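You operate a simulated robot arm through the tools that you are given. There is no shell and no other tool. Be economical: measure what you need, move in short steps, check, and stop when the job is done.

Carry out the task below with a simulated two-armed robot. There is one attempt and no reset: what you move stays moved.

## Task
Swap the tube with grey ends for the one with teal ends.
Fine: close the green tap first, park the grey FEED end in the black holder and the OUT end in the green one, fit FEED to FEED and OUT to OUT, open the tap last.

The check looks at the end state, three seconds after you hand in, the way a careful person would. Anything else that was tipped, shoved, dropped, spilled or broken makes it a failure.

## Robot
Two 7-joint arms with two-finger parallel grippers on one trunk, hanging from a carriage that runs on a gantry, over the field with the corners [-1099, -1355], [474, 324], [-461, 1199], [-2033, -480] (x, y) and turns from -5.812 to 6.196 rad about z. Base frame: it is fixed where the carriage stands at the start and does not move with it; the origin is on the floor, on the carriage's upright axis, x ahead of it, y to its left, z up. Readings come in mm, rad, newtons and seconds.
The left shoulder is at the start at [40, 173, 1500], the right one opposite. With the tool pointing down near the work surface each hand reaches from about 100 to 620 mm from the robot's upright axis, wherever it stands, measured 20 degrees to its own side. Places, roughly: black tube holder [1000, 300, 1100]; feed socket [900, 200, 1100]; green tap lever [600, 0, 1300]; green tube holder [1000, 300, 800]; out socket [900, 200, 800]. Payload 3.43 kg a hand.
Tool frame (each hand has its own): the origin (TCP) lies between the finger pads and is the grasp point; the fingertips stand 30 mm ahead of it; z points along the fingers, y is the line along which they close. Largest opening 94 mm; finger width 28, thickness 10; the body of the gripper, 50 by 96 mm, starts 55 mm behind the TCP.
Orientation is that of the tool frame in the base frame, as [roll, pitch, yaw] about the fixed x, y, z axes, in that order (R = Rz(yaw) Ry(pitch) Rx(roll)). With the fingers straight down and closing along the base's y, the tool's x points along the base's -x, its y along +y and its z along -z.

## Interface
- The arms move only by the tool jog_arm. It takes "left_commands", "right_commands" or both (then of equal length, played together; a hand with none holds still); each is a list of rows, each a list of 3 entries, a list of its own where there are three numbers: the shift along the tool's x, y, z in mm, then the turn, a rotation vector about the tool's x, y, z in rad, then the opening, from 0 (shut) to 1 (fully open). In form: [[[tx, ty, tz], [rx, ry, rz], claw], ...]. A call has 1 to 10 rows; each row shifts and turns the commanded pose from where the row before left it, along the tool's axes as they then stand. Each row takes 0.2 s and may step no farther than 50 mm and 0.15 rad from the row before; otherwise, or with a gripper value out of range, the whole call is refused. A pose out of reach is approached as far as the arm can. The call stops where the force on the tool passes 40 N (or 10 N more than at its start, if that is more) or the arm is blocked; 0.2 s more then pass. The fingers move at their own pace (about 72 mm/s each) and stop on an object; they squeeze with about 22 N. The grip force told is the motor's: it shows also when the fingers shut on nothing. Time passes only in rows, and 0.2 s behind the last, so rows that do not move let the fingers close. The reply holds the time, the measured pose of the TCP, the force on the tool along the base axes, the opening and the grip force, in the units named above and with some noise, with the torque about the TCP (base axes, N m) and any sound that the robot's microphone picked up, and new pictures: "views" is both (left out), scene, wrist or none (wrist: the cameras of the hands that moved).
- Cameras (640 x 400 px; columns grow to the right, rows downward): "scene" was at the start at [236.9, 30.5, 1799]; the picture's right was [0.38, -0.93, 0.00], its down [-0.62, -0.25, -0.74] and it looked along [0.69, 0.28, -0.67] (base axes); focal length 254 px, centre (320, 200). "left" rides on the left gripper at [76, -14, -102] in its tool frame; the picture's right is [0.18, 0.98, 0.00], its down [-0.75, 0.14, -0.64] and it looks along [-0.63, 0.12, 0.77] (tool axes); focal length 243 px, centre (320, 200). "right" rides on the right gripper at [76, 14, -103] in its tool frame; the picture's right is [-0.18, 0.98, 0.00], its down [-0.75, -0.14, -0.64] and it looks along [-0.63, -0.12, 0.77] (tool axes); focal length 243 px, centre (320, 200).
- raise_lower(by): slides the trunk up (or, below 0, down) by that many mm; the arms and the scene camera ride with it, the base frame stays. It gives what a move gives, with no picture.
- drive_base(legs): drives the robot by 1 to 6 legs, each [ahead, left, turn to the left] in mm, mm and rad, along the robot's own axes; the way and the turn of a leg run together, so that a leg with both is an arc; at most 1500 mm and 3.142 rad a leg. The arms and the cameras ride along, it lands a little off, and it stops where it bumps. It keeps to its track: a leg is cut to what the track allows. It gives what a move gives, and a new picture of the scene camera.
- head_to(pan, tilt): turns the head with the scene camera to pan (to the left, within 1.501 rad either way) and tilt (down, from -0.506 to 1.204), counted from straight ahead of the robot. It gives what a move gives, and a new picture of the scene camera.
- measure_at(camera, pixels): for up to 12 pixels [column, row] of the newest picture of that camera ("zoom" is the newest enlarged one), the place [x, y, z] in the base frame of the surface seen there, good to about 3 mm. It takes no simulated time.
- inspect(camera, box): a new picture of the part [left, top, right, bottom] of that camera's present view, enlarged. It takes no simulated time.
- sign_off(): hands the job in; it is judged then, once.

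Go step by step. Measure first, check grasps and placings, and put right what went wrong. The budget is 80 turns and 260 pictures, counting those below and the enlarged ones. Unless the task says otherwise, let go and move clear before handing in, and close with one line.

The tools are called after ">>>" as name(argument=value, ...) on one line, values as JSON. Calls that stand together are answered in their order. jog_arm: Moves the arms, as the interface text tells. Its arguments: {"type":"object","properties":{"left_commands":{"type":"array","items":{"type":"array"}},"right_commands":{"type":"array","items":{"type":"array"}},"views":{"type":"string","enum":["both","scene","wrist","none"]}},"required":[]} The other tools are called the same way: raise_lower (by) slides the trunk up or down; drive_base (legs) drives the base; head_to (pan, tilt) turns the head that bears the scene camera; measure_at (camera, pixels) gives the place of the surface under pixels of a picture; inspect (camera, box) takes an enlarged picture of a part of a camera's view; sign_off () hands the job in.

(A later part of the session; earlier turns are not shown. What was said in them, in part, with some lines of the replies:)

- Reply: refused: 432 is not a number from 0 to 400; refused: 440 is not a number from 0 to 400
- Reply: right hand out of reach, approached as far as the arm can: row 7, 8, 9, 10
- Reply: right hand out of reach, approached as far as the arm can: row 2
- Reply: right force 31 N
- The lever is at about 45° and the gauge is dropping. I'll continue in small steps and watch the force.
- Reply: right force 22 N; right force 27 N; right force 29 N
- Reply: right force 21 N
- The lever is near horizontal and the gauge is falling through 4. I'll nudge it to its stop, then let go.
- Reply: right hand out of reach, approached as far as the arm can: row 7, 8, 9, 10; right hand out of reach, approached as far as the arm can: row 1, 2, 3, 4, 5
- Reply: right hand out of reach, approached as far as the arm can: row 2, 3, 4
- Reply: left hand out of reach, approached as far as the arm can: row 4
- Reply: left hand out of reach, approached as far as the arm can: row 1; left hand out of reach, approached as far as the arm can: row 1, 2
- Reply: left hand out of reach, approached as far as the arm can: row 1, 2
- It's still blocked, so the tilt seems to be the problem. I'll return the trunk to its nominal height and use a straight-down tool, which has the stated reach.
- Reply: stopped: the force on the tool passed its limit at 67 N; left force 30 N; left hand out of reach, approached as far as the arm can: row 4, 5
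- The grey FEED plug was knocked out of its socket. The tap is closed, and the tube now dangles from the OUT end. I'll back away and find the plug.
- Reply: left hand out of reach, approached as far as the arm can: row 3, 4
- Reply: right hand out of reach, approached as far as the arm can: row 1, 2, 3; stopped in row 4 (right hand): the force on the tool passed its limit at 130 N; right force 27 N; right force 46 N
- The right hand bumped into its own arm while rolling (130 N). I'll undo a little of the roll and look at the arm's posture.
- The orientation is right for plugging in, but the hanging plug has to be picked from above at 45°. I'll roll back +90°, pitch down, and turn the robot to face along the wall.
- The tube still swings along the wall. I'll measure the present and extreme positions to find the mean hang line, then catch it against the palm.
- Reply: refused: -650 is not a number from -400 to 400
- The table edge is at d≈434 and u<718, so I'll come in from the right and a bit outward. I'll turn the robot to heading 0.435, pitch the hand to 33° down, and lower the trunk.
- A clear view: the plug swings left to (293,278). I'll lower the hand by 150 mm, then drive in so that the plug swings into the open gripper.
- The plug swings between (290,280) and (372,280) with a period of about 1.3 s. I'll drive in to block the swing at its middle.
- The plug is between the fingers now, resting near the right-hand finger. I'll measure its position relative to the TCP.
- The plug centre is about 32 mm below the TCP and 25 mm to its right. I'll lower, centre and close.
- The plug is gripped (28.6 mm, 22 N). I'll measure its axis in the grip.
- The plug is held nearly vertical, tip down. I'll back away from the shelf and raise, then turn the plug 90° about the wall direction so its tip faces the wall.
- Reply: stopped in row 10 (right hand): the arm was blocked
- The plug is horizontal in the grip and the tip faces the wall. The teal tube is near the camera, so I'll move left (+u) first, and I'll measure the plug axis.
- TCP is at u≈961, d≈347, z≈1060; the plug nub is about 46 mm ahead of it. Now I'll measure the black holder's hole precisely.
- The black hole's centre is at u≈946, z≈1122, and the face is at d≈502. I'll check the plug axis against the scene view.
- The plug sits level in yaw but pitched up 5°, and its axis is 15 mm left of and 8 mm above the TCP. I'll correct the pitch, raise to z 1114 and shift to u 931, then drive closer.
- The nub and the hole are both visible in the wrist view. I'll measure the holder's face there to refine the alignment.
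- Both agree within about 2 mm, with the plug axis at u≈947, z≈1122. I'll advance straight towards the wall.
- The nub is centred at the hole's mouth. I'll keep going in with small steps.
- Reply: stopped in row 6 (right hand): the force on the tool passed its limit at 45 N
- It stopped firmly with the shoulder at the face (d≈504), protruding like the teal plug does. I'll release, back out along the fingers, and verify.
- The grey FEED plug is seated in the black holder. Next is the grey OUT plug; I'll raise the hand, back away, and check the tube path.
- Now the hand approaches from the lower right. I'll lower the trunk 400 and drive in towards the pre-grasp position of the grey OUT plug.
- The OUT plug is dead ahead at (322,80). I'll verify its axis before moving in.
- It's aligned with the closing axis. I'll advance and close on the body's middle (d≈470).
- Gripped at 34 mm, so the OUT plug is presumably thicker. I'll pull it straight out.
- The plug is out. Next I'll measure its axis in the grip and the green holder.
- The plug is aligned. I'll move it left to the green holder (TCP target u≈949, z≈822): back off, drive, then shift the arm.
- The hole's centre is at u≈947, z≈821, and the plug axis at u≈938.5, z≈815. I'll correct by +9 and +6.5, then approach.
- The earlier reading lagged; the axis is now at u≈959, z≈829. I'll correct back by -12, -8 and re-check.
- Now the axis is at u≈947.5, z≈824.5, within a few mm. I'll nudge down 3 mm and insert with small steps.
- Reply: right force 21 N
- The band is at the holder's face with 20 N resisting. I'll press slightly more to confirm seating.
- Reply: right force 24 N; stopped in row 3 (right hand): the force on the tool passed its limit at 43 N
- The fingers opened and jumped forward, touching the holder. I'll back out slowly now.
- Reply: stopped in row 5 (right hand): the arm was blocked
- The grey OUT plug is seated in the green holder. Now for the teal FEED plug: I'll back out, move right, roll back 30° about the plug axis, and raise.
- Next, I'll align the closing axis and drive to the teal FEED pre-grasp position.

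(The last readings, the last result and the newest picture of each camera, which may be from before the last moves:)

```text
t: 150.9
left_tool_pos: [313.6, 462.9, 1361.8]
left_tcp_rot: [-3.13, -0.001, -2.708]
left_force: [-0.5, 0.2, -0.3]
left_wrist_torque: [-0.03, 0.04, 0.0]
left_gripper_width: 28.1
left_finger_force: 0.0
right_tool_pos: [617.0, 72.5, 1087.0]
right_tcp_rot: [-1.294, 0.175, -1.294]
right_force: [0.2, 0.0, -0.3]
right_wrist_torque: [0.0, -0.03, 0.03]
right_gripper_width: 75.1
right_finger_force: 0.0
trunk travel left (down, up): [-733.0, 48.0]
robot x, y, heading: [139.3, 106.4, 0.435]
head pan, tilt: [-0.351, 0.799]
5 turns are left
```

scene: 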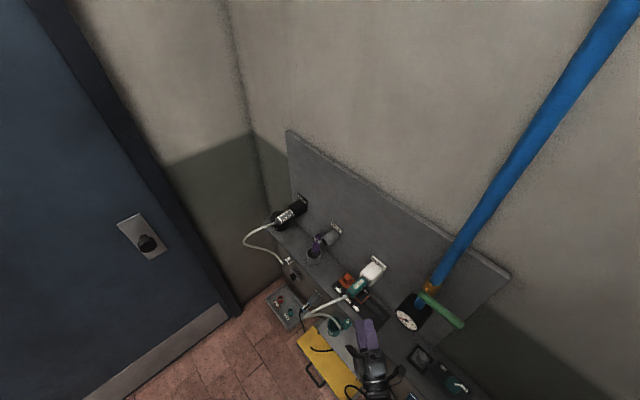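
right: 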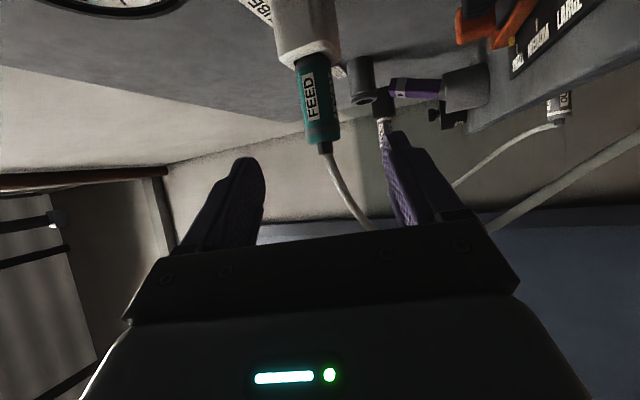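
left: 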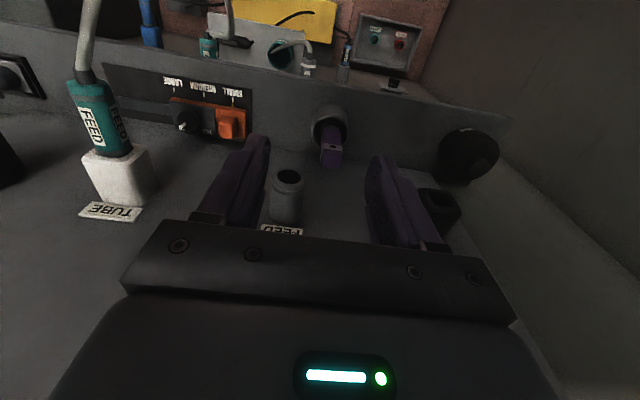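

Only 5 turns remain, so I'll batch calls. The teal FEED plug is in line with the fingers at (318,100). I'll grasp it, pull it out, carry it 192 mm left to the FEED socket, and look.

>>> jog_arm(right_commands=[[[2.1, -1.6, 28.4], [0, 0, 0], 0.8], [[2.1, -1.6, 28.4], [0, 0, 0], 0.8], [[2.1, -1.6, 28.4], [0, 0, 0], 0.8], [[2.1, -1.6, 28.4], [0, 0, 0], 0.8], [[0, 0, 0], [0, 0, 0], 0.8], [[0, 0, 0], [0, 0, 0], 0.4], [[0, 0, 0], [0, 0, 0], 0], [[0, 0, 0], [0, 0, 0], 0], [[0, 0, 0], [0, 0, 0], 0], [[0, 0, 0], [0, 0, 0], 0]], views="wrist")

>>> measure_at(camera="right", pixels=[[306, 128], [314, 150], [318, 190], [300, 100]])

>>> jog_arm(right_commands=[[[-6.75, 0, -4.3], [0, 0, 0], 0], [[-6.75, 0, -4.3], [0, 0, 0], 0], [[-6.75, 0, -4.3], [0, 0, 0], 0], [[-6.75, 0, -4.3], [0, 0, 0], 0], [[-6.75, 0, -4.3], [0, 0, 0], 0], [[-25.3, 0, -16.2], [0, 0, 0], 0], [[-25.3, 0, -16.2], [0, 0, 0], 0]], views="wrist")

>>> drive_base(legs=[[178, 71, 0]])

>>> jog_arm(right_commands=[[[19, 0, 12.1], [0, 0, 0], 0], [[19, 0, 12.1], [0, 0, 0], 0], [[0, 0, 0], [0, 0, 0], 0], [[0, 0, 0], [0, 0, 0], 0]], views="wrist")

>>> measure_at(camera="right", pixels=[[270, 30], [290, 50], [303, 55], [330, 45], [345, 25], [303, 34], [300, 15], [306, 100], [308, 128], [314, 150], [316, 170], [318, 190]])

>>> inspect(camera="right", box=[200, 0, 440, 150])

```text
t: 153.1
left_tool_pos: [313.8, 463.0, 1360.5]
left_tcp_rot: [-3.133, 0.0, -2.708]
left_force: [0.7, 0.6, 0.3]
left_wrist_torque: [0.03, -0.01, 0.0]
left_gripper_width: 28.0
left_finger_force: 0.0
right_tool_pos: [722.7, 88.6, 1121.1]
right_tcp_rot: [-1.299, 0.176, -1.297]
right_force: [1.0, 2.1, -17.6]
right_wrist_torque: [0.33, 0.66, 0.12]
right_gripper_width: 32.9
right_finger_force: 21.7
trunk travel left (down, up): [-733.0, 48.0]
robot x, y, heading: [140.1, 109.4, 0.434]
head pan, tilt: [-0.351, 0.799]
```

right: 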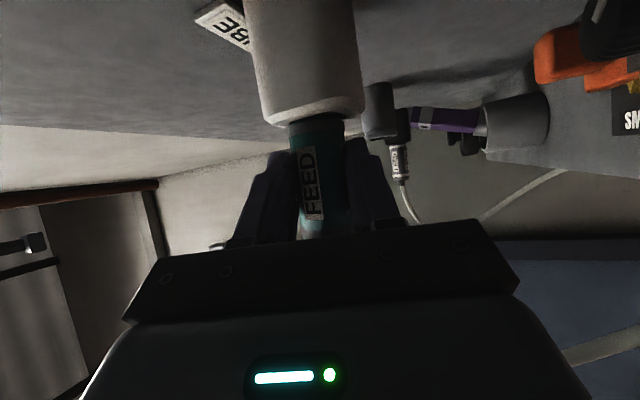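

```text
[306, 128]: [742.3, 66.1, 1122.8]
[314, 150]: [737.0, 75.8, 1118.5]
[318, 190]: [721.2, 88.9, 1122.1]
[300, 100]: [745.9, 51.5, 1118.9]
```

```text
t: 154.7
left_tool_pos: [314.3, 462.9, 1360.6]
left_tcp_rot: [-3.13, 0.0, -2.709]
left_force: [0.5, 0.0, 0.0]
left_wrist_torque: [0.01, 0.01, 0.0]
left_gripper_width: 28.0
left_finger_force: 0.0
right_tool_pos: [651.8, 157.2, 1122.9]
right_tcp_rot: [-1.293, 0.175, -1.297]
right_force: [-0.3, -0.5, -0.1]
right_wrist_torque: [-0.02, 0.04, -0.01]
right_gripper_width: 31.8
right_finger_force: 21.6
trunk travel left (down, up): [-733.0, 48.0]
robot x, y, heading: [140.5, 108.9, 0.436]
head pan, tilt: [-0.351, 0.799]
```

right: 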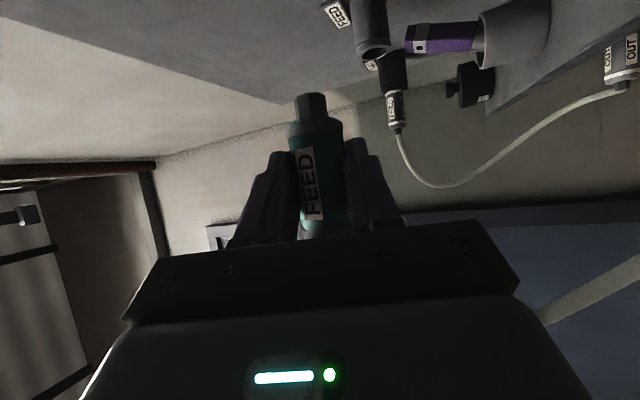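

```text
t: 156.2
left_tool_pos: [445.7, 604.0, 1361.9]
left_tcp_rot: [-3.131, 0.0, -2.708]
left_force: [-0.6, 0.0, 0.7]
left_wrist_torque: [0.0, 0.0, 0.01]
left_gripper_width: 28.3
left_finger_force: 0.1
right_tool_pos: [784.0, 297.4, 1124.0]
right_tcp_rot: [-1.292, 0.172, -1.294]
right_force: [0.0, -0.1, -0.6]
right_wrist_torque: [-0.03, 0.01, 0.01]
right_gripper_width: 31.8
right_finger_force: 21.9
trunk travel left (down, up): [-733.0, 48.0]
robot x, y, heading: [274.5, 244.1, 0.443]
head pan, tilt: [-0.351, 0.799]
```

scene: 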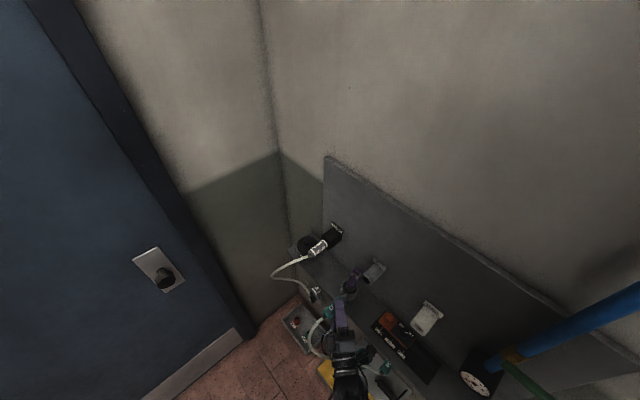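

```text
t: 157.2
left_tool_pos: [444.5, 602.9, 1361.6]
left_tcp_rot: [-3.133, 0.001, -2.708]
left_force: [-0.5, 0.2, -0.4]
left_wrist_torque: [-0.05, 0.0, 0.01]
left_gripper_width: 28.6
left_finger_force: 0.1
right_tool_pos: [815.5, 266.6, 1122.8]
right_tcp_rot: [-1.294, 0.171, -1.294]
right_force: [-0.4, 0.0, -1.1]
right_wrist_torque: [0.0, 0.0, 0.01]
right_gripper_width: 31.5
right_finger_force: 22.2
trunk travel left (down, up): [-733.0, 48.0]
robot x, y, heading: [273.9, 248.1, 0.439]
head pan, tilt: [-0.351, 0.799]
```

right: 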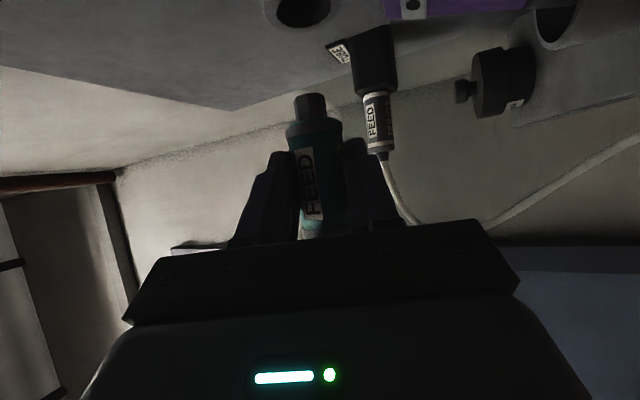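

```text
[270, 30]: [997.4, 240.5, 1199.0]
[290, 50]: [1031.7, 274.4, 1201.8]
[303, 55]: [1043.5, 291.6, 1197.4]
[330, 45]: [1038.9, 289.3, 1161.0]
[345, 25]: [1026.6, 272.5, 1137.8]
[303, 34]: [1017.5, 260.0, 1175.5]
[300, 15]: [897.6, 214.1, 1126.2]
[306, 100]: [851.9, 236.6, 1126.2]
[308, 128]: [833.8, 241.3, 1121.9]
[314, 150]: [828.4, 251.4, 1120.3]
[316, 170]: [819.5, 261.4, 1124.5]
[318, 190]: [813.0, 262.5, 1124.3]
```

```text
2.67 times, centred on (320, 75) of right
4 turns are left
```

zoom: 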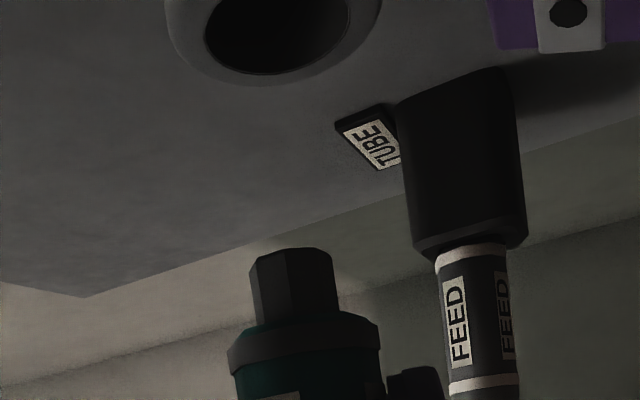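

The teal FEED plug is 45 mm from the FEED socket, and I need about -4 mm in u and -2 mm in z. This batch inserts, releases, retreats, grasps the teal OUT plug, pulls it, and carries it to the OUT socket.

>>> jog_arm(right_commands=[[[2.4, 0.6, -3.7], [0, 0, 0], 0], [[8.44, 0, 5.4], [0, 0, 0], 0], [[8.44, 0, 5.4], [0, 0, 0], 0], [[8.44, 0, 5.4], [0, 0, 0], 0], [[4.22, 0, 2.7], [0, 0, 0], 0], [[4.22, 0, 2.7], [0, 0, 0], 0], [[4.22, 0, 2.7], [0, 0, 0], 0], [[4.22, 0, 2.7], [0, 0, 0], 0], [[4.22, 0, 2.7], [0, 0, 0], 0], [[4.22, 0, 2.7], [0, 0, 0], 0]], views="wrist")

>>> jog_arm(right_commands=[[[2.5, 0, 1.6], [0, 0, 0], 0], [[2.5, 0, 1.6], [0, 0, 0], 0]], views="none")

>>> jog_arm(right_commands=[[[-2.5, 0, -1.6], [0, 0, 0], 0.25], [[0, 0, 0], [0, 0, 0], 0.6], [[0, 0, 0], [0, 0, 0], 0.65], [[0, 0, -20], [0, 0, 0], 0.65], [[0, 0, -30], [0, 0, 0], 0.65], [[0, 0, -30], [0, 0, 0], 0.65], [[0, 0, -30], [0, 0, 0], 0.65]], views="wrist")

>>> drive_base(legs=[[-37, 93, 0], [-242, -96, 0]])

>>> raise_lower(by=-330)

>>> jog_arm(right_commands=[[[0, 0, 0], [0.112, -0.002, 0.071], 1], [[0, 0, 0], [0.112, -0.002, 0.071], 1], [[0, 0, 0], [0.112, -0.002, 0.071], 1], [[0, 0, 0], [0.112, -0.002, 0.071], 1], [[0, 0, 0], [0, 0, 0], 1]], views="none")

>>> drive_base(legs=[[137, -37, 0]])

>>> jog_arm(right_commands=[[[0, 0, 0], [0, 0, 0], 1]], views="wrist")

>>> measure_at(camera="right", pixels=[[316, 40], [320, 60], [323, 90], [327, 115], [300, 60], [300, 90], [345, 60], [345, 90]])

```text
t: 159.4
left_tool_pos: [443.3, 604.0, 1361.6]
left_tcp_rot: [-3.134, -0.002, -2.704]
left_force: [0.7, -0.4, 0.2]
left_wrist_torque: [0.04, -0.02, 0.01]
left_gripper_width: 28.1
left_finger_force: 0.0
right_tool_pos: [851.3, 225.4, 1118.3]
right_tcp_rot: [-1.3, 0.178, -1.288]
right_force: [-18.1, 10.7, -7.3]
right_wrist_torque: [0.01, 0.13, 0.26]
right_gripper_width: 31.3
right_finger_force: 22.1
trunk travel left (down, up): [-733.0, 48.0]
robot x, y, heading: [276.1, 246.0, 0.442]
head pan, tilt: [-0.351, 0.799]
```

right: 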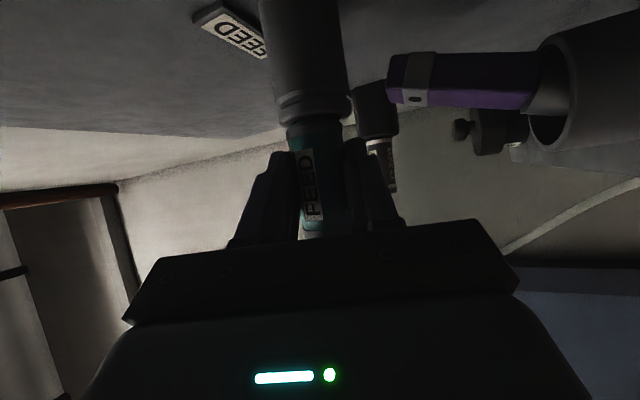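

```text
t: 160.0
left_tool_pos: [442.8, 603.3, 1361.3]
left_tcp_rot: [-3.135, 0.0, -2.707]
left_force: [-0.8, 0.1, 0.3]
left_wrist_torque: [0.01, -0.01, 0.0]
left_gripper_width: 28.3
left_finger_force: 0.1
right_tool_pos: [858.3, 220.5, 1117.5]
right_tcp_rot: [-1.298, 0.176, -1.293]
right_force: [-18.8, 10.7, -10.6]
right_wrist_torque: [0.09, 0.31, 0.41]
right_gripper_width: 31.1
right_finger_force: 22.4
trunk travel left (down, up): [-733.0, 48.0]
robot x, y, heading: [274.1, 244.5, 0.447]
head pan, tilt: [-0.351, 0.799]
```

```text
t: 161.6
left_tool_pos: [445.5, 602.3, 1360.4]
left_tcp_rot: [-3.13, 0.0, -2.706]
left_force: [0.1, -1.1, -0.5]
left_wrist_torque: [-0.01, -0.01, 0.04]
left_gripper_width: 28.2
left_finger_force: 0.1
right_tool_pos: [757.2, 196.4, 1090.5]
right_tcp_rot: [-1.293, 0.174, -1.294]
right_force: [0.9, 0.3, 0.2]
right_wrist_torque: [0.02, -0.02, 0.01]
right_gripper_width: 61.2
right_finger_force: 0.1
trunk travel left (down, up): [-733.0, 48.0]
robot x, y, heading: [273.8, 244.7, 0.442]
head pan, tilt: [-0.351, 0.799]
```

right: 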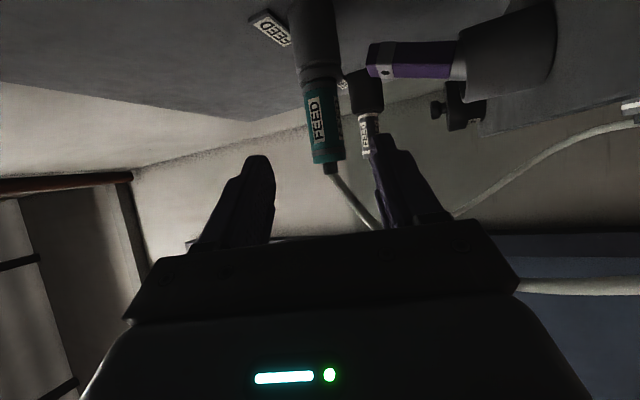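

```text
t: 164.2
left_tool_pos: [196.9, 486.1, 1361.9]
left_tcp_rot: [-3.131, 0.001, -2.709]
left_force: [-0.3, 0.1, 0.2]
left_wrist_torque: [0.02, -0.03, -0.01]
left_gripper_width: 28.3
left_finger_force: 0.1
right_tool_pos: [507.5, 77.5, 1091.9]
right_tcp_rot: [-1.294, 0.173, -1.296]
right_force: [-0.6, -0.5, -0.5]
right_wrist_torque: [-0.02, 0.02, 0.0]
right_gripper_width: 60.9
right_finger_force: 0.1
trunk travel left (down, up): [-733.0, 48.0]
robot x, y, heading: [24.2, 128.2, 0.437]
head pan, tilt: [-0.351, 0.799]
```

scene: 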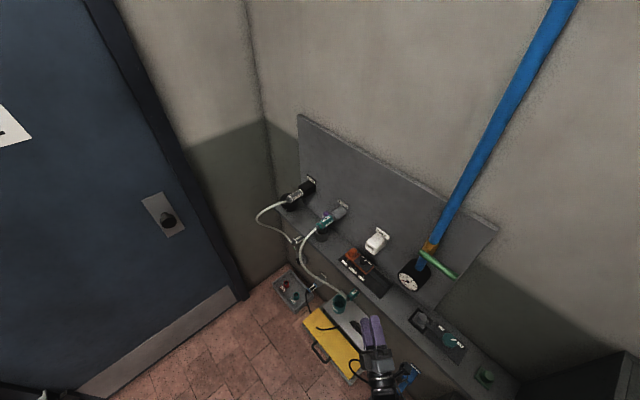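

```text
t: 167.5
left_tool_pos: [197.9, 485.4, 1030.8]
left_tcp_rot: [-3.131, -0.001, -2.708]
left_force: [-0.3, 0.9, 0.7]
left_wrist_torque: [0.01, 0.02, 0.02]
left_gripper_width: 28.1
left_finger_force: 0.0
right_tool_pos: [508.5, 77.4, 761.4]
right_tcp_rot: [-1.294, 0.173, -1.294]
right_force: [-0.4, 0.4, -0.3]
right_wrist_torque: [0.01, -0.01, 0.0]
right_gripper_width: 61.0
right_finger_force: 0.0
trunk travel left (down, up): [-403.0, 378.0]
robot x, y, heading: [21.7, 128.1, 0.438]
head pan, tilt: [-0.351, 0.799]
```

```text
t: 168.7
left_tool_pos: [195.4, 483.4, 1031.1]
left_tcp_rot: [-3.13, -0.002, -2.71]
left_force: [-0.6, -1.0, -0.1]
left_wrist_torque: [-0.01, -0.02, -0.01]
left_gripper_width: 28.1
left_finger_force: 0.0
right_tool_pos: [507.1, 76.6, 760.6]
right_tcp_rot: [-0.799, 0.414, -1.14]
right_force: [0.5, 0.6, -0.6]
right_wrist_torque: [-0.01, 0.02, 0.02]
right_gripper_width: 93.8
right_finger_force: 0.1
trunk travel left (down, up): [-403.0, 378.0]
robot x, y, heading: [26.4, 129.9, 0.435]
head pan, tilt: [-0.351, 0.799]
```

```text
t: 170.0
left_tool_pos: [334.8, 506.2, 1030.4]
left_tcp_rot: [-3.131, 0.0, -2.709]
left_force: [-0.1, -0.1, -0.3]
left_wrist_torque: [0.0, 0.02, 0.02]
left_gripper_width: 28.2
left_finger_force: 0.1
right_tool_pos: [644.1, 100.4, 761.5]
right_tcp_rot: [-0.798, 0.414, -1.142]
right_force: [-0.2, -0.1, -0.4]
right_wrist_torque: [0.02, 0.01, -0.01]
right_gripper_width: 93.9
right_finger_force: 0.0
trunk travel left (down, up): [-403.0, 378.0]
robot x, y, heading: [156.4, 152.4, 0.44]
head pan, tilt: [-0.351, 0.799]
```

scene: 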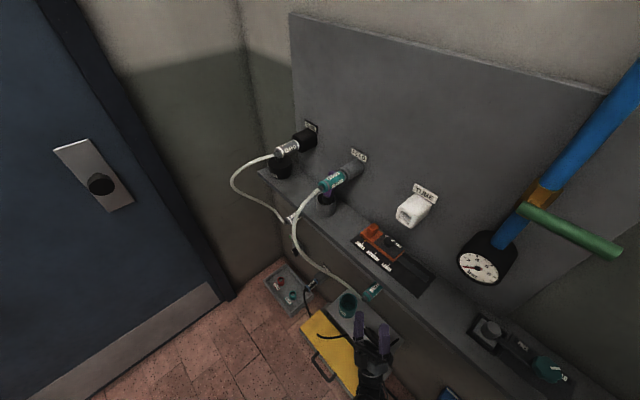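

```text
t: 170.4
left_tool_pos: [332.7, 506.7, 1030.6]
left_tcp_rot: [-3.131, 0.0, -2.71]
left_force: [-0.3, -0.6, 0.0]
left_wrist_torque: [0.0, 0.0, -0.01]
left_gripper_width: 28.1
left_finger_force: 0.0
right_tool_pos: [642.8, 100.1, 760.3]
right_tcp_rot: [-0.797, 0.414, -1.142]
right_force: [0.1, 0.2, 0.5]
right_wrist_torque: [-0.03, -0.01, -0.01]
right_gripper_width: 93.9
right_finger_force: 0.1
trunk travel left (down, up): [-403.0, 378.0]
robot x, y, heading: [157.8, 148.2, 0.44]
head pan, tilt: [-0.351, 0.799]
```

right: 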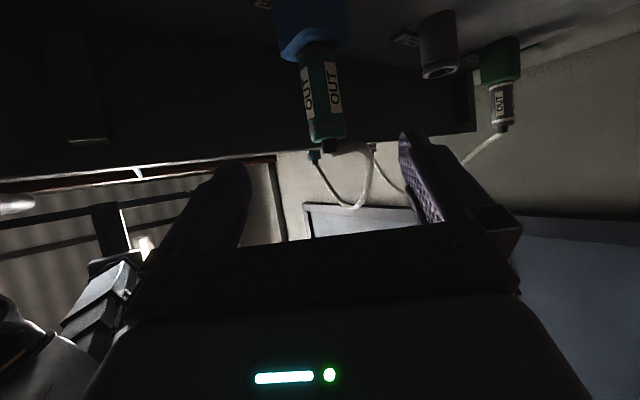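

```text
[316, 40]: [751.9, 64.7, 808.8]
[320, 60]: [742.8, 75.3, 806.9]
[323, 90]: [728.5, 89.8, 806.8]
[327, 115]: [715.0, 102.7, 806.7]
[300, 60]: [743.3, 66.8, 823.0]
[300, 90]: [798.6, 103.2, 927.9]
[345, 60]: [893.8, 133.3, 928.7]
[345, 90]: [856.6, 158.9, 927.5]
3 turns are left
```

The teal FEED plug is seated in the FEED socket. Now one batch for OUT: grasp the teal OUT plug, pull, shift +188.5 mm, insert, release, retreat, then move beneath the tap lever and look.

>>> jog_arm(right_commands=[[[7, 2.2, 27], [0, 0, 0], 0.9], [[7, 2.2, 27], [0, 0, 0], 0.9], [[0, 0, 27], [0, 0, 0], 0.9], [[0, 0, 25.4], [0, 0, 0], 0.9], [[0, 0, 0], [0, 0, 0], 0.6], [[0, 0, 0], [0, 0, 0], 0], [[0, 0, 0], [0, 0, 0], 0], [[0, 0, 0], [0, 0, 0], 0], [[0, 0, 0], [0, 0, 0], 0]], views="wrist")

>>> jog_arm(right_commands=[[[-6.8, 0, -4.25], [0, 0, 0], 0], [[-6.8, 0, -4.25], [0, 0, 0], 0], [[-6.8, 0, -4.25], [0, 0, 0], 0], [[-6.8, 0, -4.25], [0, 0, 0], 0], [[-6.8, 0, -4.25], [0, 0, 0], 0], [[-25.4, 0, -15.9], [0, 0, 0], 0], [[-25.4, 0, -15.9], [0, 0, 0], 0], [[0, 0, 0], [0, 0, 0], 0]], views="none")

>>> drive_base(legs=[[175.3, 69.4, 0]])

>>> jog_arm(right_commands=[[[-0.4, -0.7, 0.6], [0, 0, 0], 0], [[25.4, 0, 15.9], [0, 0, 0], 0], [[25.4, 0, 15.9], [0, 0, 0], 0], [[6.8, 0, 4.25], [0, 0, 0], 0], [[6.8, 0, 4.25], [0, 0, 0], 0], [[0, 0, 0], [0, 0, 0], 0]], views="wrist")

>>> jog_arm(right_commands=[[[4.2, 0, 2.7], [0, 0, 0], 0], [[4.2, 0, 2.7], [0, 0, 0], 0], [[4.2, 0, 2.7], [0, 0, 0], 0], [[4.2, 0, 2.7], [0, 0, 0], 0], [[4.2, 0, 2.7], [0, 0, 0], 0], [[4.2, 0, 2.7], [0, 0, 0], 0], [[4.2, 0, 2.7], [0, 0, 0], 0]], views="wrist")

>>> jog_arm(right_commands=[[[-2.5, 0, -1.6], [0, 0, 0], 0.25], [[0, 0, 0], [0, 0, 0], 0.6], [[0, 0, 0], [0, 0, 0], 0.7], [[-3, 0, -22], [0, 0, 0], 0.7], [[0, 0, -30], [0, 0, 0], 0.7], [[0, 0, -30], [0, 0, 0], 0.7], [[0, 0, -30], [0, 0, 0], 0.7]], views="wrist")

>>> drive_base(legs=[[-55, 139.5, 0], [-339, -134, 0]])

>>> raise_lower(by=377)

>>> jog_arm(right_commands=[[[-14.2, -23.1, 22.6], [0, 0, 0], 0], [[-14.2, -23.1, 22.6], [0, 0, 0], 0], [[-14.2, -23.1, 22.6], [0, 0, 0], 0], [[0, 0, 0], [0, 0, 0], 0]], views="none")

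>>> drive_base(legs=[[45, -115, 0]])

>>> head_to(pan=-0.5, tilt=0.9)

```text
t: 172.4
left_tool_pos: [334.2, 508.0, 1031.3]
left_tcp_rot: [-3.13, 0.0, -2.71]
left_force: [0.5, -0.1, -1.8]
left_wrist_torque: [-0.03, 0.03, -0.01]
left_gripper_width: 28.2
left_finger_force: 0.2
right_tool_pos: [733.2, 96.8, 821.7]
right_tcp_rot: [-0.798, 0.414, -1.143]
right_force: [5.6, 3.9, -11.4]
right_wrist_torque: [-0.21, 0.13, -0.11]
right_gripper_width: 33.7
right_finger_force: 21.8
trunk travel left (down, up): [-403.0, 378.0]
robot x, y, heading: [161.2, 145.5, 0.44]
head pan, tilt: [-0.351, 0.799]
```

right: 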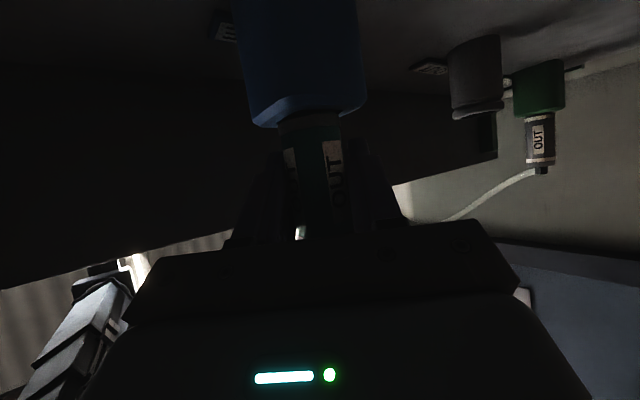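

```text
t: 174.2
left_tool_pos: [333.7, 507.2, 1031.3]
left_tcp_rot: [-3.131, -0.001, -2.71]
left_force: [-0.3, 0.2, 0.4]
left_wrist_torque: [-0.01, 0.0, 0.02]
left_gripper_width: 28.2
left_finger_force: 0.0
right_tool_pos: [664.4, 158.2, 823.9]
right_tcp_rot: [-0.793, 0.395, -1.141]
right_force: [-0.1, -0.1, -0.9]
right_wrist_torque: [0.02, 0.02, -0.02]
right_gripper_width: 33.3
right_finger_force: 21.7
trunk travel left (down, up): [-403.0, 378.0]
robot x, y, heading: [161.6, 150.4, 0.435]
head pan, tilt: [-0.351, 0.799]
```

```text
t: 175.7
left_tool_pos: [461.6, 641.7, 1031.0]
left_tcp_rot: [-3.132, 0.0, -2.711]
left_force: [-0.2, 1.1, 0.0]
left_wrist_torque: [0.0, 0.02, 0.01]
left_gripper_width: 28.1
left_finger_force: 0.1
right_tool_pos: [788.9, 292.1, 821.3]
right_tcp_rot: [-0.795, 0.395, -1.145]
right_force: [0.2, 0.2, -0.4]
right_wrist_torque: [-0.03, 0.03, -0.02]
right_gripper_width: 33.3
right_finger_force: 22.0
trunk travel left (down, up): [-403.0, 378.0]
robot x, y, heading: [287.7, 284.9, 0.437]
head pan, tilt: [-0.351, 0.799]
```

scene: 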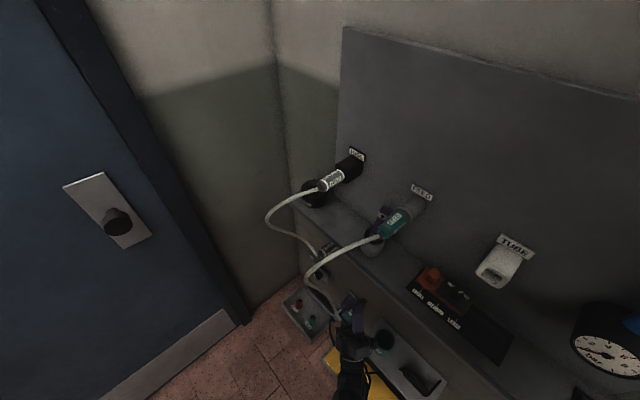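

```text
t: 177.1
left_tool_pos: [460.8, 641.7, 1031.3]
left_tcp_rot: [-3.131, 0.0, -2.713]
left_force: [0.4, 1.1, -0.1]
left_wrist_torque: [0.01, -0.01, 0.01]
left_gripper_width: 28.2
left_finger_force: 0.1
right_tool_pos: [844.1, 241.5, 823.0]
right_tcp_rot: [-0.796, 0.396, -1.144]
right_force: [0.2, -0.2, -0.3]
right_wrist_torque: [0.01, 0.01, 0.0]
right_gripper_width: 33.2
right_finger_force: 21.6
trunk travel left (down, up): [-403.0, 378.0]
robot x, y, heading: [285.1, 282.2, 0.436]
head pan, tilt: [-0.351, 0.799]
```

right: 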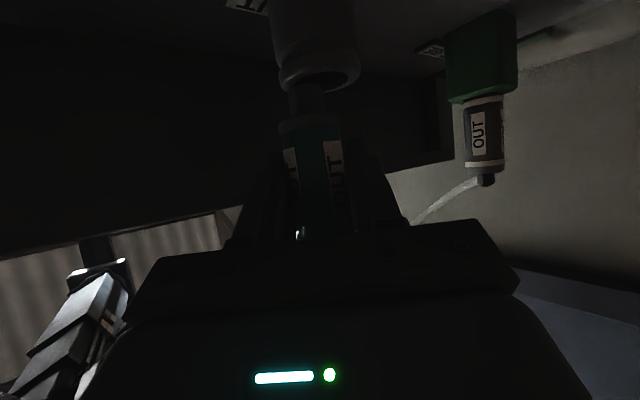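

```text
t: 178.7
left_tool_pos: [458.7, 647.0, 1031.7]
left_tcp_rot: [-3.137, 0.0, -2.709]
left_force: [-1.0, -1.0, -0.5]
left_wrist_torque: [0.03, 0.0, 0.01]
left_gripper_width: 28.4
left_finger_force: 0.1
right_tool_pos: [865.8, 226.1, 821.5]
right_tcp_rot: [-0.798, 0.403, -1.136]
right_force: [-6.3, 31.7, -16.7]
right_wrist_torque: [0.27, 0.43, 0.89]
right_gripper_width: 34.2
right_finger_force: 22.4
trunk travel left (down, up): [-403.0, 378.0]
robot x, y, heading: [285.8, 278.9, 0.439]
head pan, tilt: [-0.351, 0.799]
```

right: 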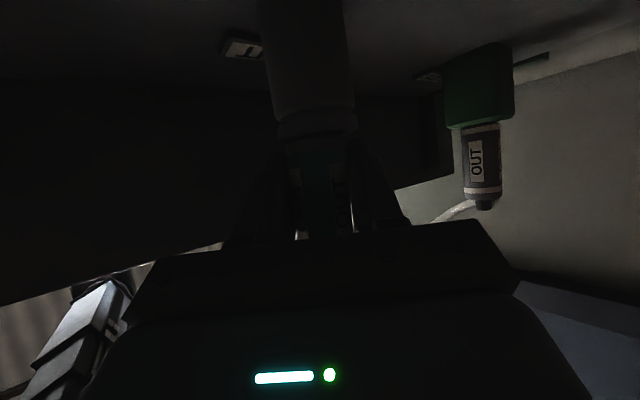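

```text
t: 180.3
left_tool_pos: [460.7, 642.6, 1032.3]
left_tcp_rot: [-3.13, -0.001, -2.712]
left_force: [-0.3, 0.2, 0.1]
left_wrist_torque: [0.02, -0.02, 0.01]
left_gripper_width: 28.0
left_finger_force: 0.1
right_tool_pos: [779.3, 214.0, 750.5]
right_tcp_rot: [-0.798, 0.395, -1.145]
right_force: [-0.6, 0.2, 1.1]
right_wrist_torque: [-0.02, 0.05, -0.02]
right_gripper_width: 65.8
right_finger_force: 0.1
trunk travel left (down, up): [-403.0, 378.0]
robot x, y, heading: [287.7, 285.5, 0.438]
head pan, tilt: [-0.351, 0.799]
```

right: 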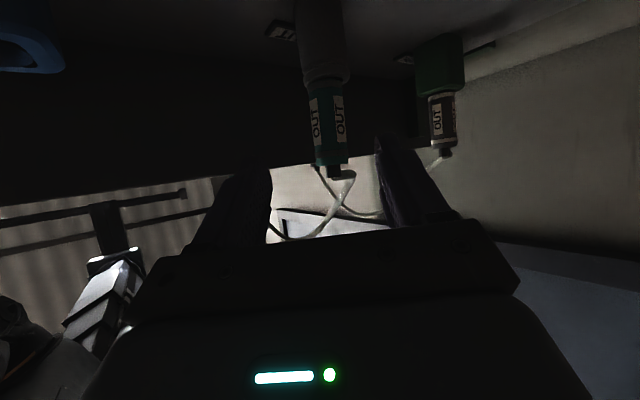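

```text
t: 183.6
left_tool_pos: [103.1, 477.6, 1031.0]
left_tcp_rot: [-3.131, 0.0, -2.708]
left_force: [0.0, -0.9, -0.1]
left_wrist_torque: [0.04, 0.0, 0.01]
left_gripper_width: 28.0
left_finger_force: 0.0
right_tool_pos: [423.7, 51.7, 752.3]
right_tcp_rot: [-0.796, 0.395, -1.142]
right_force: [0.3, -0.4, -0.3]
right_wrist_torque: [0.01, -0.01, 0.02]
right_gripper_width: 65.9
right_finger_force: 0.0
trunk travel left (down, up): [-403.0, 378.0]
robot x, y, heading: [-70.6, 121.9, 0.437]
head pan, tilt: [-0.351, 0.799]
```

scene: 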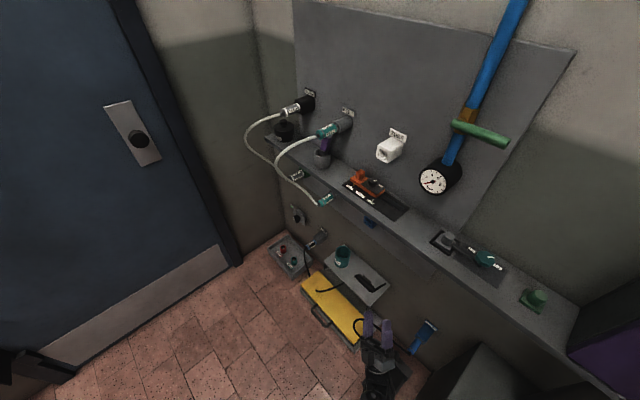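

```text
t: 187.3
left_tool_pos: [104.1, 478.7, 1408.5]
left_tcp_rot: [-3.132, 0.0, -2.71]
left_force: [0.8, -0.2, 0.8]
left_wrist_torque: [-0.01, -0.02, 0.02]
left_gripper_width: 28.3
left_finger_force: 0.1
right_tool_pos: [423.6, 52.1, 1130.1]
right_tcp_rot: [-0.795, 0.394, -1.141]
right_force: [0.4, 0.6, -0.1]
right_wrist_torque: [-0.02, 0.02, 0.0]
right_gripper_width: 65.4
right_finger_force: 0.2
trunk travel left (down, up): [-780.0, 1.0]
robot x, y, heading: [-70.6, 117.7, 0.436]
head pan, tilt: [-0.351, 0.799]
```

```text
t: 188.3
left_tool_pos: [103.0, 478.5, 1407.3]
left_tcp_rot: [-3.132, 0.0, -2.709]
left_force: [0.4, 0.6, -0.1]
left_wrist_torque: [-0.01, 0.01, -0.01]
left_gripper_width: 28.1
left_finger_force: 0.1
right_tool_pos: [423.8, 54.2, 1236.5]
right_tcp_rot: [-0.797, 0.394, -1.141]
right_force: [-0.2, -1.3, 0.2]
right_wrist_torque: [0.0, -0.01, -0.02]
right_gripper_width: 0.1
right_finger_force: 21.9
trunk travel left (down, up): [-780.0, 1.0]
robot x, y, heading: [-69.9, 117.6, 0.444]
head pan, tilt: [-0.351, 0.799]
```

```text
t: 189.5
left_tool_pos: [193.1, 393.2, 1407.0]
left_tcp_rot: [-3.131, 0.0, -2.712]
left_force: [-0.4, -0.3, -0.3]
left_wrist_torque: [-0.02, -0.01, -0.02]
left_gripper_width: 28.2
left_finger_force: 0.0
right_tool_pos: [511.7, -30.6, 1235.0]
right_tcp_rot: [-0.796, 0.391, -1.141]
right_force: [0.6, -0.1, -0.9]
right_wrist_torque: [-0.01, 0.01, 0.01]
right_gripper_width: 0.1
right_finger_force: 22.1
trunk travel left (down, up): [-780.0, 1.0]
robot x, y, heading: [20.7, 37.2, 0.439]
head pan, tilt: [-0.351, 0.799]
```

scene: 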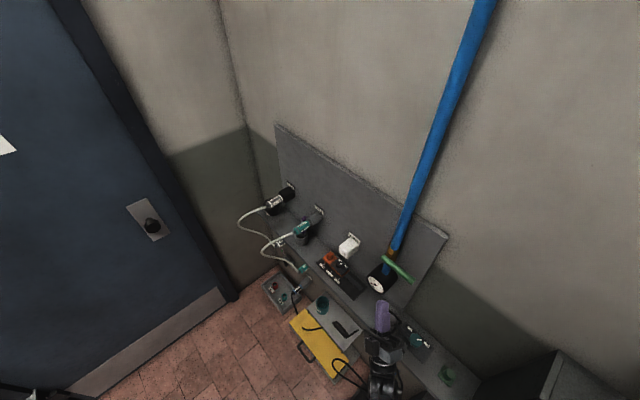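

```text
t: 190.2
left_tool_pos: [192.9, 393.0, 1408.3]
left_tcp_rot: [-3.13, -0.002, -2.711]
left_force: [-0.3, 0.2, -0.2]
left_wrist_torque: [-0.01, 0.02, -0.01]
left_gripper_width: 28.3
left_finger_force: 0.1
right_tool_pos: [511.8, -30.9, 1235.4]
right_tcp_rot: [-0.796, 0.395, -1.14]
right_force: [-0.3, 0.5, -0.4]
right_wrist_torque: [0.01, 0.0, -0.01]
right_gripper_width: 0.1
right_finger_force: 21.4
trunk travel left (down, up): [-780.0, 1.0]
robot x, y, heading: [16.8, 37.4, 0.437]
head pan, tilt: [-0.499, 0.901]
```

scene: 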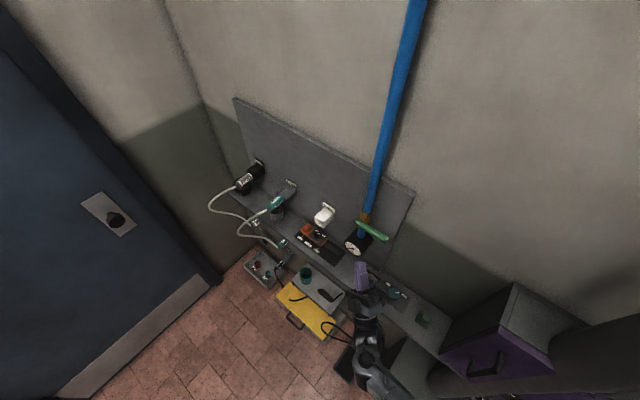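

>>> jog_arm(right_commands=[[[0, 0, 0], [0, 0, 0], 0]], views="both")

```text
t: 190.6
left_tool_pos: [192.4, 393.0, 1407.5]
left_tcp_rot: [-3.132, 0.001, -2.709]
left_force: [0.7, 0.2, -0.7]
left_wrist_torque: [0.0, -0.02, -0.02]
left_gripper_width: 28.0
left_finger_force: 0.0
right_tool_pos: [512.3, -31.4, 1235.3]
right_tcp_rot: [-0.794, 0.394, -1.143]
right_force: [-0.3, 0.5, 0.3]
right_wrist_torque: [0.0, -0.03, -0.01]
right_gripper_width: 0.0
right_finger_force: 22.2
trunk travel left (down, up): [-780.0, 1.0]
robot x, y, heading: [20.7, 39.8, 0.435]
head pan, tilt: [-0.499, 0.901]
2 turns are left
```

scene: 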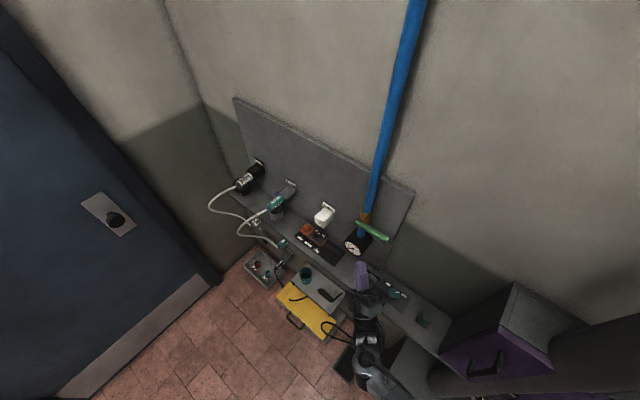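
right: 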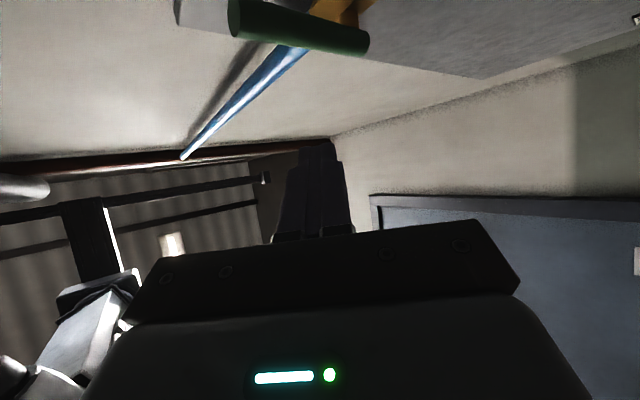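

Both teal plugs are seated, and only the tap remains. The closed fingertips sit just below and outside the lever (at (300,25) in the wrist view). I'll move in beneath it and push it up along its arc to vertical, then back off and look.

>>> jog_arm(right_commands=[[[2.4, 8.2, -4.2], [0, 0, 0], 0]], views="none")

>>> drive_base(legs=[[22, -56, 0]])

>>> jog_arm(right_commands=[[[12.9, 0.3, 7.7], [0, 0, 0], 0], [[12.9, 0.3, 7.7], [0, 0, 0], 0], [[0, 0, 0], [0, 0, 0], 0]], views="both")

>>> jog_arm(right_commands=[[[-5.7, -9.9, 9.8], [0, 0, 0], 0], [[-4.9, -13.1, 8.5], [0, 0, 0], 0], [[-6.7, -10.4, 11.5], [0, 0, 0], 0], [[-7.9, -6.4, 13.2], [0, 0, 0], 0], [[-8.4, -2.3, 14.1], [0, 0, 0], 0]], views="wrist")

>>> jog_arm(right_commands=[[[-8.5, 1.9, 14], [0, 0, 0], 0], [[-8.1, 6.5, 13.2], [0, 0, 0], 0], [[-2.5, 3, 4], [0, 0, 0], 0]], views="none")

>>> jog_arm(right_commands=[[[-2.3, 3.4, 3.7], [0, 0, 0], 0], [[-1.9, 4, 2.9], [0, 0, 0], 0], [[-1.9, 4, 2.9], [0, 0, 0], 0]], views="both")

>>> jog_arm(right_commands=[[[3.5, -7.5, -5.6], [0, 0, 0], 0], [[-25.5, -0.5, -15.5], [0, 0, 0], 0], [[-25.5, -0.5, -15.5], [0, 0, 0], 0], [[-25.5, -0.5, -15.5], [0, 0, 0], 0]], views="both")

>>> inspect(camera="scene", box=[310, 170, 470, 290])

```text
t: 191.0
left_tool_pos: [193.2, 392.9, 1408.4]
left_tcp_rot: [-3.132, 0.0, -2.711]
left_force: [-0.8, -0.1, -0.5]
left_wrist_torque: [-0.04, 0.0, -0.03]
left_gripper_width: 28.2
left_finger_force: 0.0
right_tool_pos: [513.4, -28.3, 1225.6]
right_tcp_rot: [-0.799, 0.396, -1.143]
right_force: [0.4, 0.2, 0.1]
right_wrist_torque: [-0.02, 0.0, -0.01]
right_gripper_width: 0.0
right_finger_force: 21.9
trunk travel left (down, up): [-780.0, 1.0]
robot x, y, heading: [17.7, 35.6, 0.44]
head pan, tilt: [-0.499, 0.901]
```

```text
t: 192.0
left_tool_pos: [236.7, 351.8, 1408.4]
left_tcp_rot: [-3.13, 0.002, -2.71]
left_force: [0.5, 0.3, 0.0]
left_wrist_torque: [0.0, -0.01, 0.01]
left_gripper_width: 28.0
left_finger_force: 0.0
right_tool_pos: [556.9, -68.8, 1225.7]
right_tcp_rot: [-0.797, 0.395, -1.141]
right_force: [-0.3, 0.4, 0.0]
right_wrist_torque: [0.01, -0.02, 0.01]
right_gripper_width: 0.1
right_finger_force: 21.9
trunk travel left (down, up): [-780.0, 1.0]
robot x, y, heading: [62.3, -2.8, 0.435]
head pan, tilt: [-0.499, 0.901]
```

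scene: 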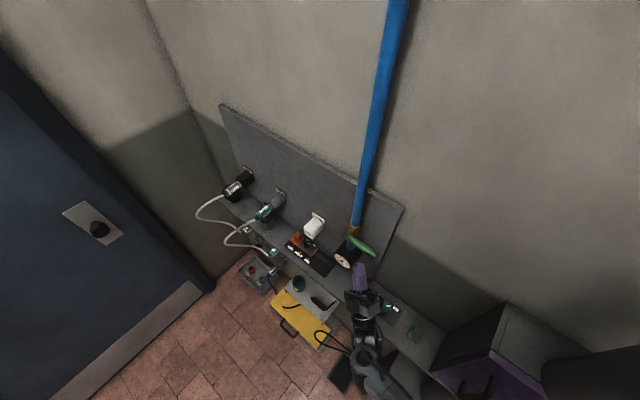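

```text
t: 192.8
left_tool_pos: [236.3, 352.5, 1407.7]
left_tcp_rot: [-3.131, 0.001, -2.712]
left_force: [-0.3, 0.2, -0.1]
left_wrist_torque: [0.0, 0.01, 0.0]
left_gripper_width: 28.3
left_finger_force: 0.1
right_tool_pos: [578.9, -90.2, 1225.2]
right_tcp_rot: [-0.798, 0.395, -1.143]
right_force: [0.5, -0.1, -0.7]
right_wrist_torque: [-0.02, 0.01, 0.02]
right_gripper_width: 0.0
right_finger_force: 22.2
trunk travel left (down, up): [-780.0, 1.0]
robot x, y, heading: [61.8, -6.5, 0.44]
head pan, tilt: [-0.499, 0.901]
```

scene: 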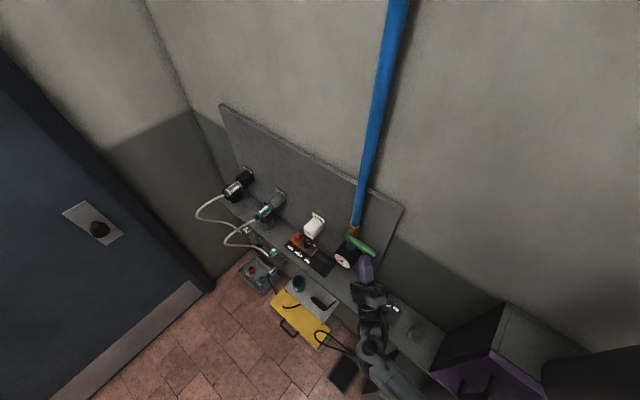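
right: 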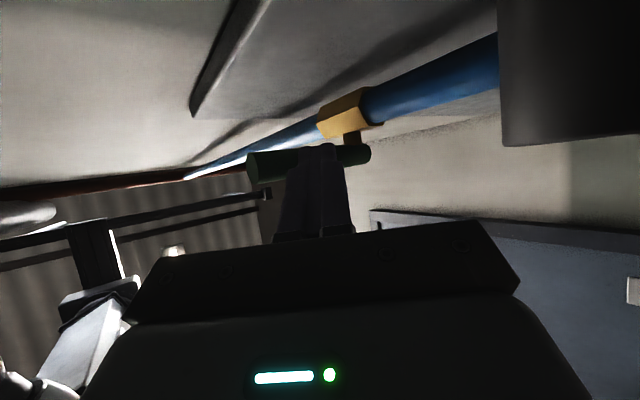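

```text
t: 194.0
left_tool_pos: [236.8, 352.4, 1407.3]
left_tcp_rot: [-3.131, 0.0, -2.71]
left_force: [-0.3, -0.1, 0.1]
left_wrist_torque: [0.01, 0.01, 0.01]
left_gripper_width: 27.9
left_finger_force: 0.0
right_tool_pos: [589.6, -81.0, 1302.8]
right_tcp_rot: [-0.798, 0.397, -1.14]
right_force: [-0.2, -1.1, -0.1]
right_wrist_torque: [-0.04, 0.02, 0.0]
right_gripper_width: 0.0
right_finger_force: 21.9
trunk travel left (down, up): [-780.0, 1.0]
robot x, y, heading: [63.1, -4.3, 0.435]
head pan, tilt: [-0.499, 0.901]
```

right: 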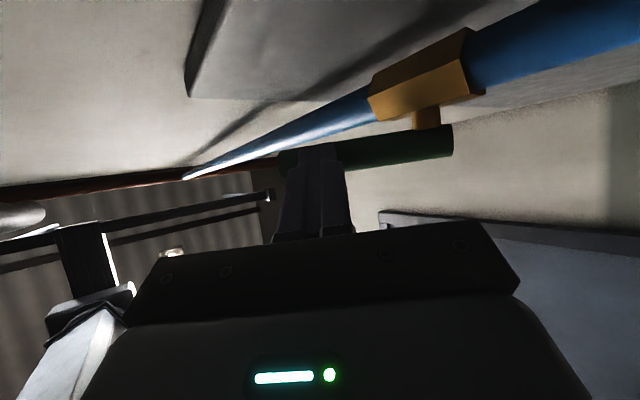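

```text
t: 194.8
left_tool_pos: [236.8, 351.5, 1407.9]
left_tcp_rot: [-3.131, -0.001, -2.708]
left_force: [-0.6, 0.1, 0.5]
left_wrist_torque: [-0.01, -0.01, -0.03]
left_gripper_width: 28.1
left_finger_force: 0.0
right_tool_pos: [609.9, -58.0, 1323.8]
right_tcp_rot: [-0.798, 0.394, -1.143]
right_force: [-2.2, -1.9, 1.2]
right_wrist_torque: [0.02, -0.05, -0.03]
right_gripper_width: 0.0
right_finger_force: 22.1
trunk travel left (down, up): [-780.0, 1.0]
robot x, y, heading: [63.3, -8.9, 0.442]
head pan, tilt: [-0.499, 0.901]
```

```text
t: 195.4
left_tool_pos: [233.5, 350.0, 1407.1]
left_tcp_rot: [-3.131, -0.004, -2.712]
left_force: [0.0, -0.2, 0.8]
left_wrist_torque: [-0.02, 0.01, 0.0]
left_gripper_width: 28.3
left_finger_force: 0.0
right_tool_pos: [610.2, -56.2, 1322.5]
right_tcp_rot: [-0.796, 0.391, -1.15]
right_force: [-19.9, -8.2, -1.4]
right_wrist_torque: [0.11, -0.27, -0.05]
right_gripper_width: 0.0
right_finger_force: 22.2
trunk travel left (down, up): [-780.0, 1.0]
robot x, y, heading: [61.0, -4.2, 0.437]
head pan, tilt: [-0.499, 0.901]
stopped in row 2 (right hand): the force on the tool passed its limit at 45 N (the readings are from after the stop); the commanded pose is now the measured one
```

scene: 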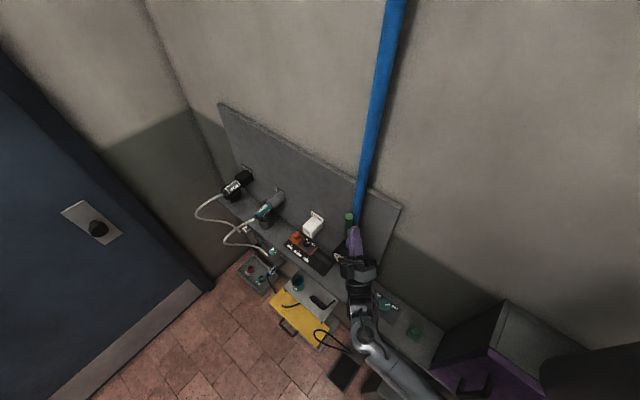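
right: 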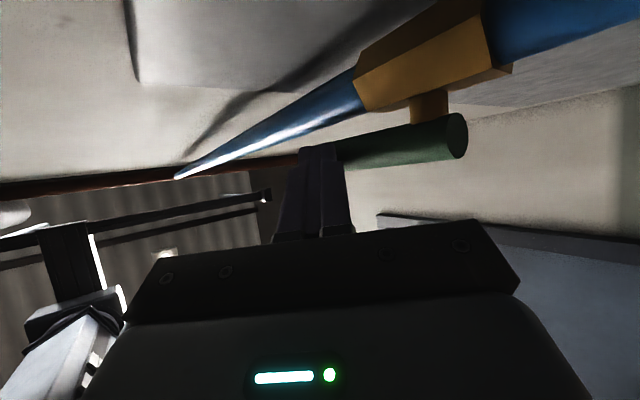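

```text
t: 196.4
left_tool_pos: [236.2, 351.5, 1408.4]
left_tcp_rot: [-3.13, 0.001, -2.713]
left_force: [0.1, 0.2, 0.5]
left_wrist_torque: [0.0, 0.0, 0.02]
left_gripper_width: 28.1
left_finger_force: 0.1
right_tool_pos: [540.9, 1.0, 1323.8]
right_tcp_rot: [-0.79, 0.389, -1.147]
right_force: [-0.2, -0.4, 1.0]
right_wrist_torque: [-0.03, 0.01, 0.02]
right_gripper_width: 0.3
right_finger_force: 21.4
trunk travel left (down, up): [-780.0, 1.0]
robot x, y, heading: [61.7, -7.1, 0.438]
head pan, tilt: [-0.499, 0.901]
```

scene: 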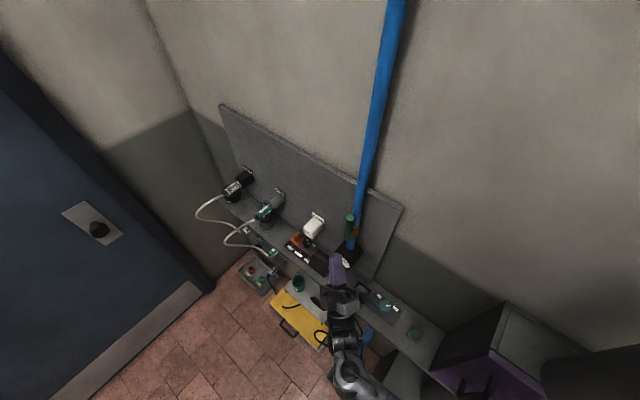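
right: 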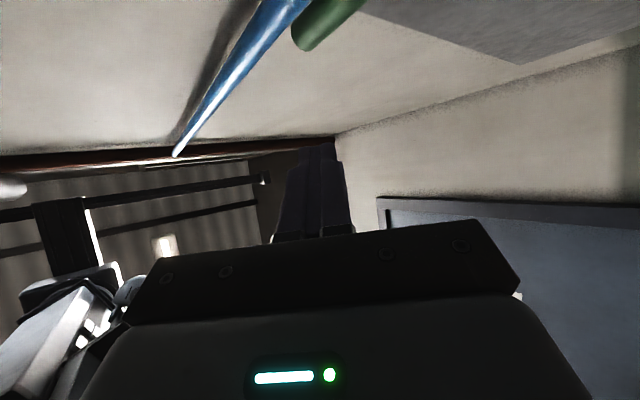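

```text
3.33 times, centred on (390, 230) of scene
1 turns are left
```

zoom: 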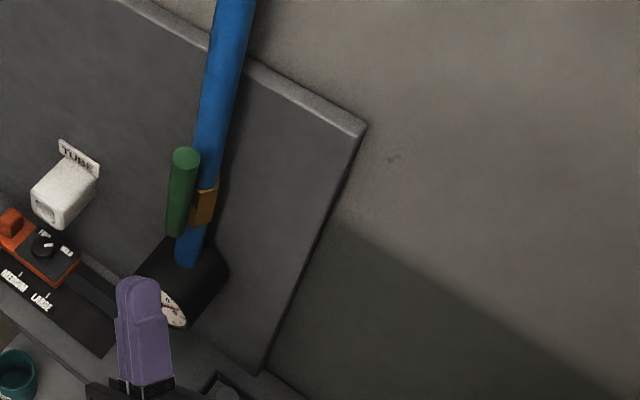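

The lever stands upright along the pipe, pushed to its stop, and all four plugs are seated. I'll back clear and hand in.

>>> drive_base(legs=[[-55, 140, 0]])

>>> sign_off()

```text
t: 197.8
left_tool_pos: [126.5, 454.6, 1408.8]
left_tcp_rot: [-3.131, 0.0, -2.711]
left_force: [0.2, 0.0, -0.3]
left_wrist_torque: [-0.01, 0.02, 0.0]
left_gripper_width: 28.3
left_finger_force: 0.1
right_tool_pos: [431.7, 104.1, 1324.5]
right_tcp_rot: [-0.792, 0.391, -1.146]
right_force: [0.1, 0.3, 0.0]
right_wrist_torque: [0.0, 0.01, -0.01]
right_gripper_width: 0.0
right_finger_force: 22.4
trunk travel left (down, up): [-780.0, 1.0]
robot x, y, heading: [-44.1, 96.6, 0.436]
head pan, tilt: [-0.499, 0.901]
```

scene: 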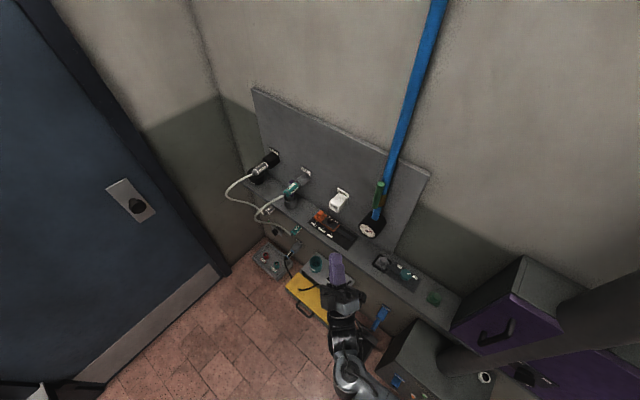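

```text
The job is handed in.
```

The swap is finished and handed in: the grey tube is parked (FEED in black, OUT in green), the teal tube is fitted FEED to FEED and OUT to OUT, and the tap was closed first and opened last; the grey FEED plug was knocked out of its socket (tap already closed) and dangled, swinging over the drain cup, before I caught and parked it.
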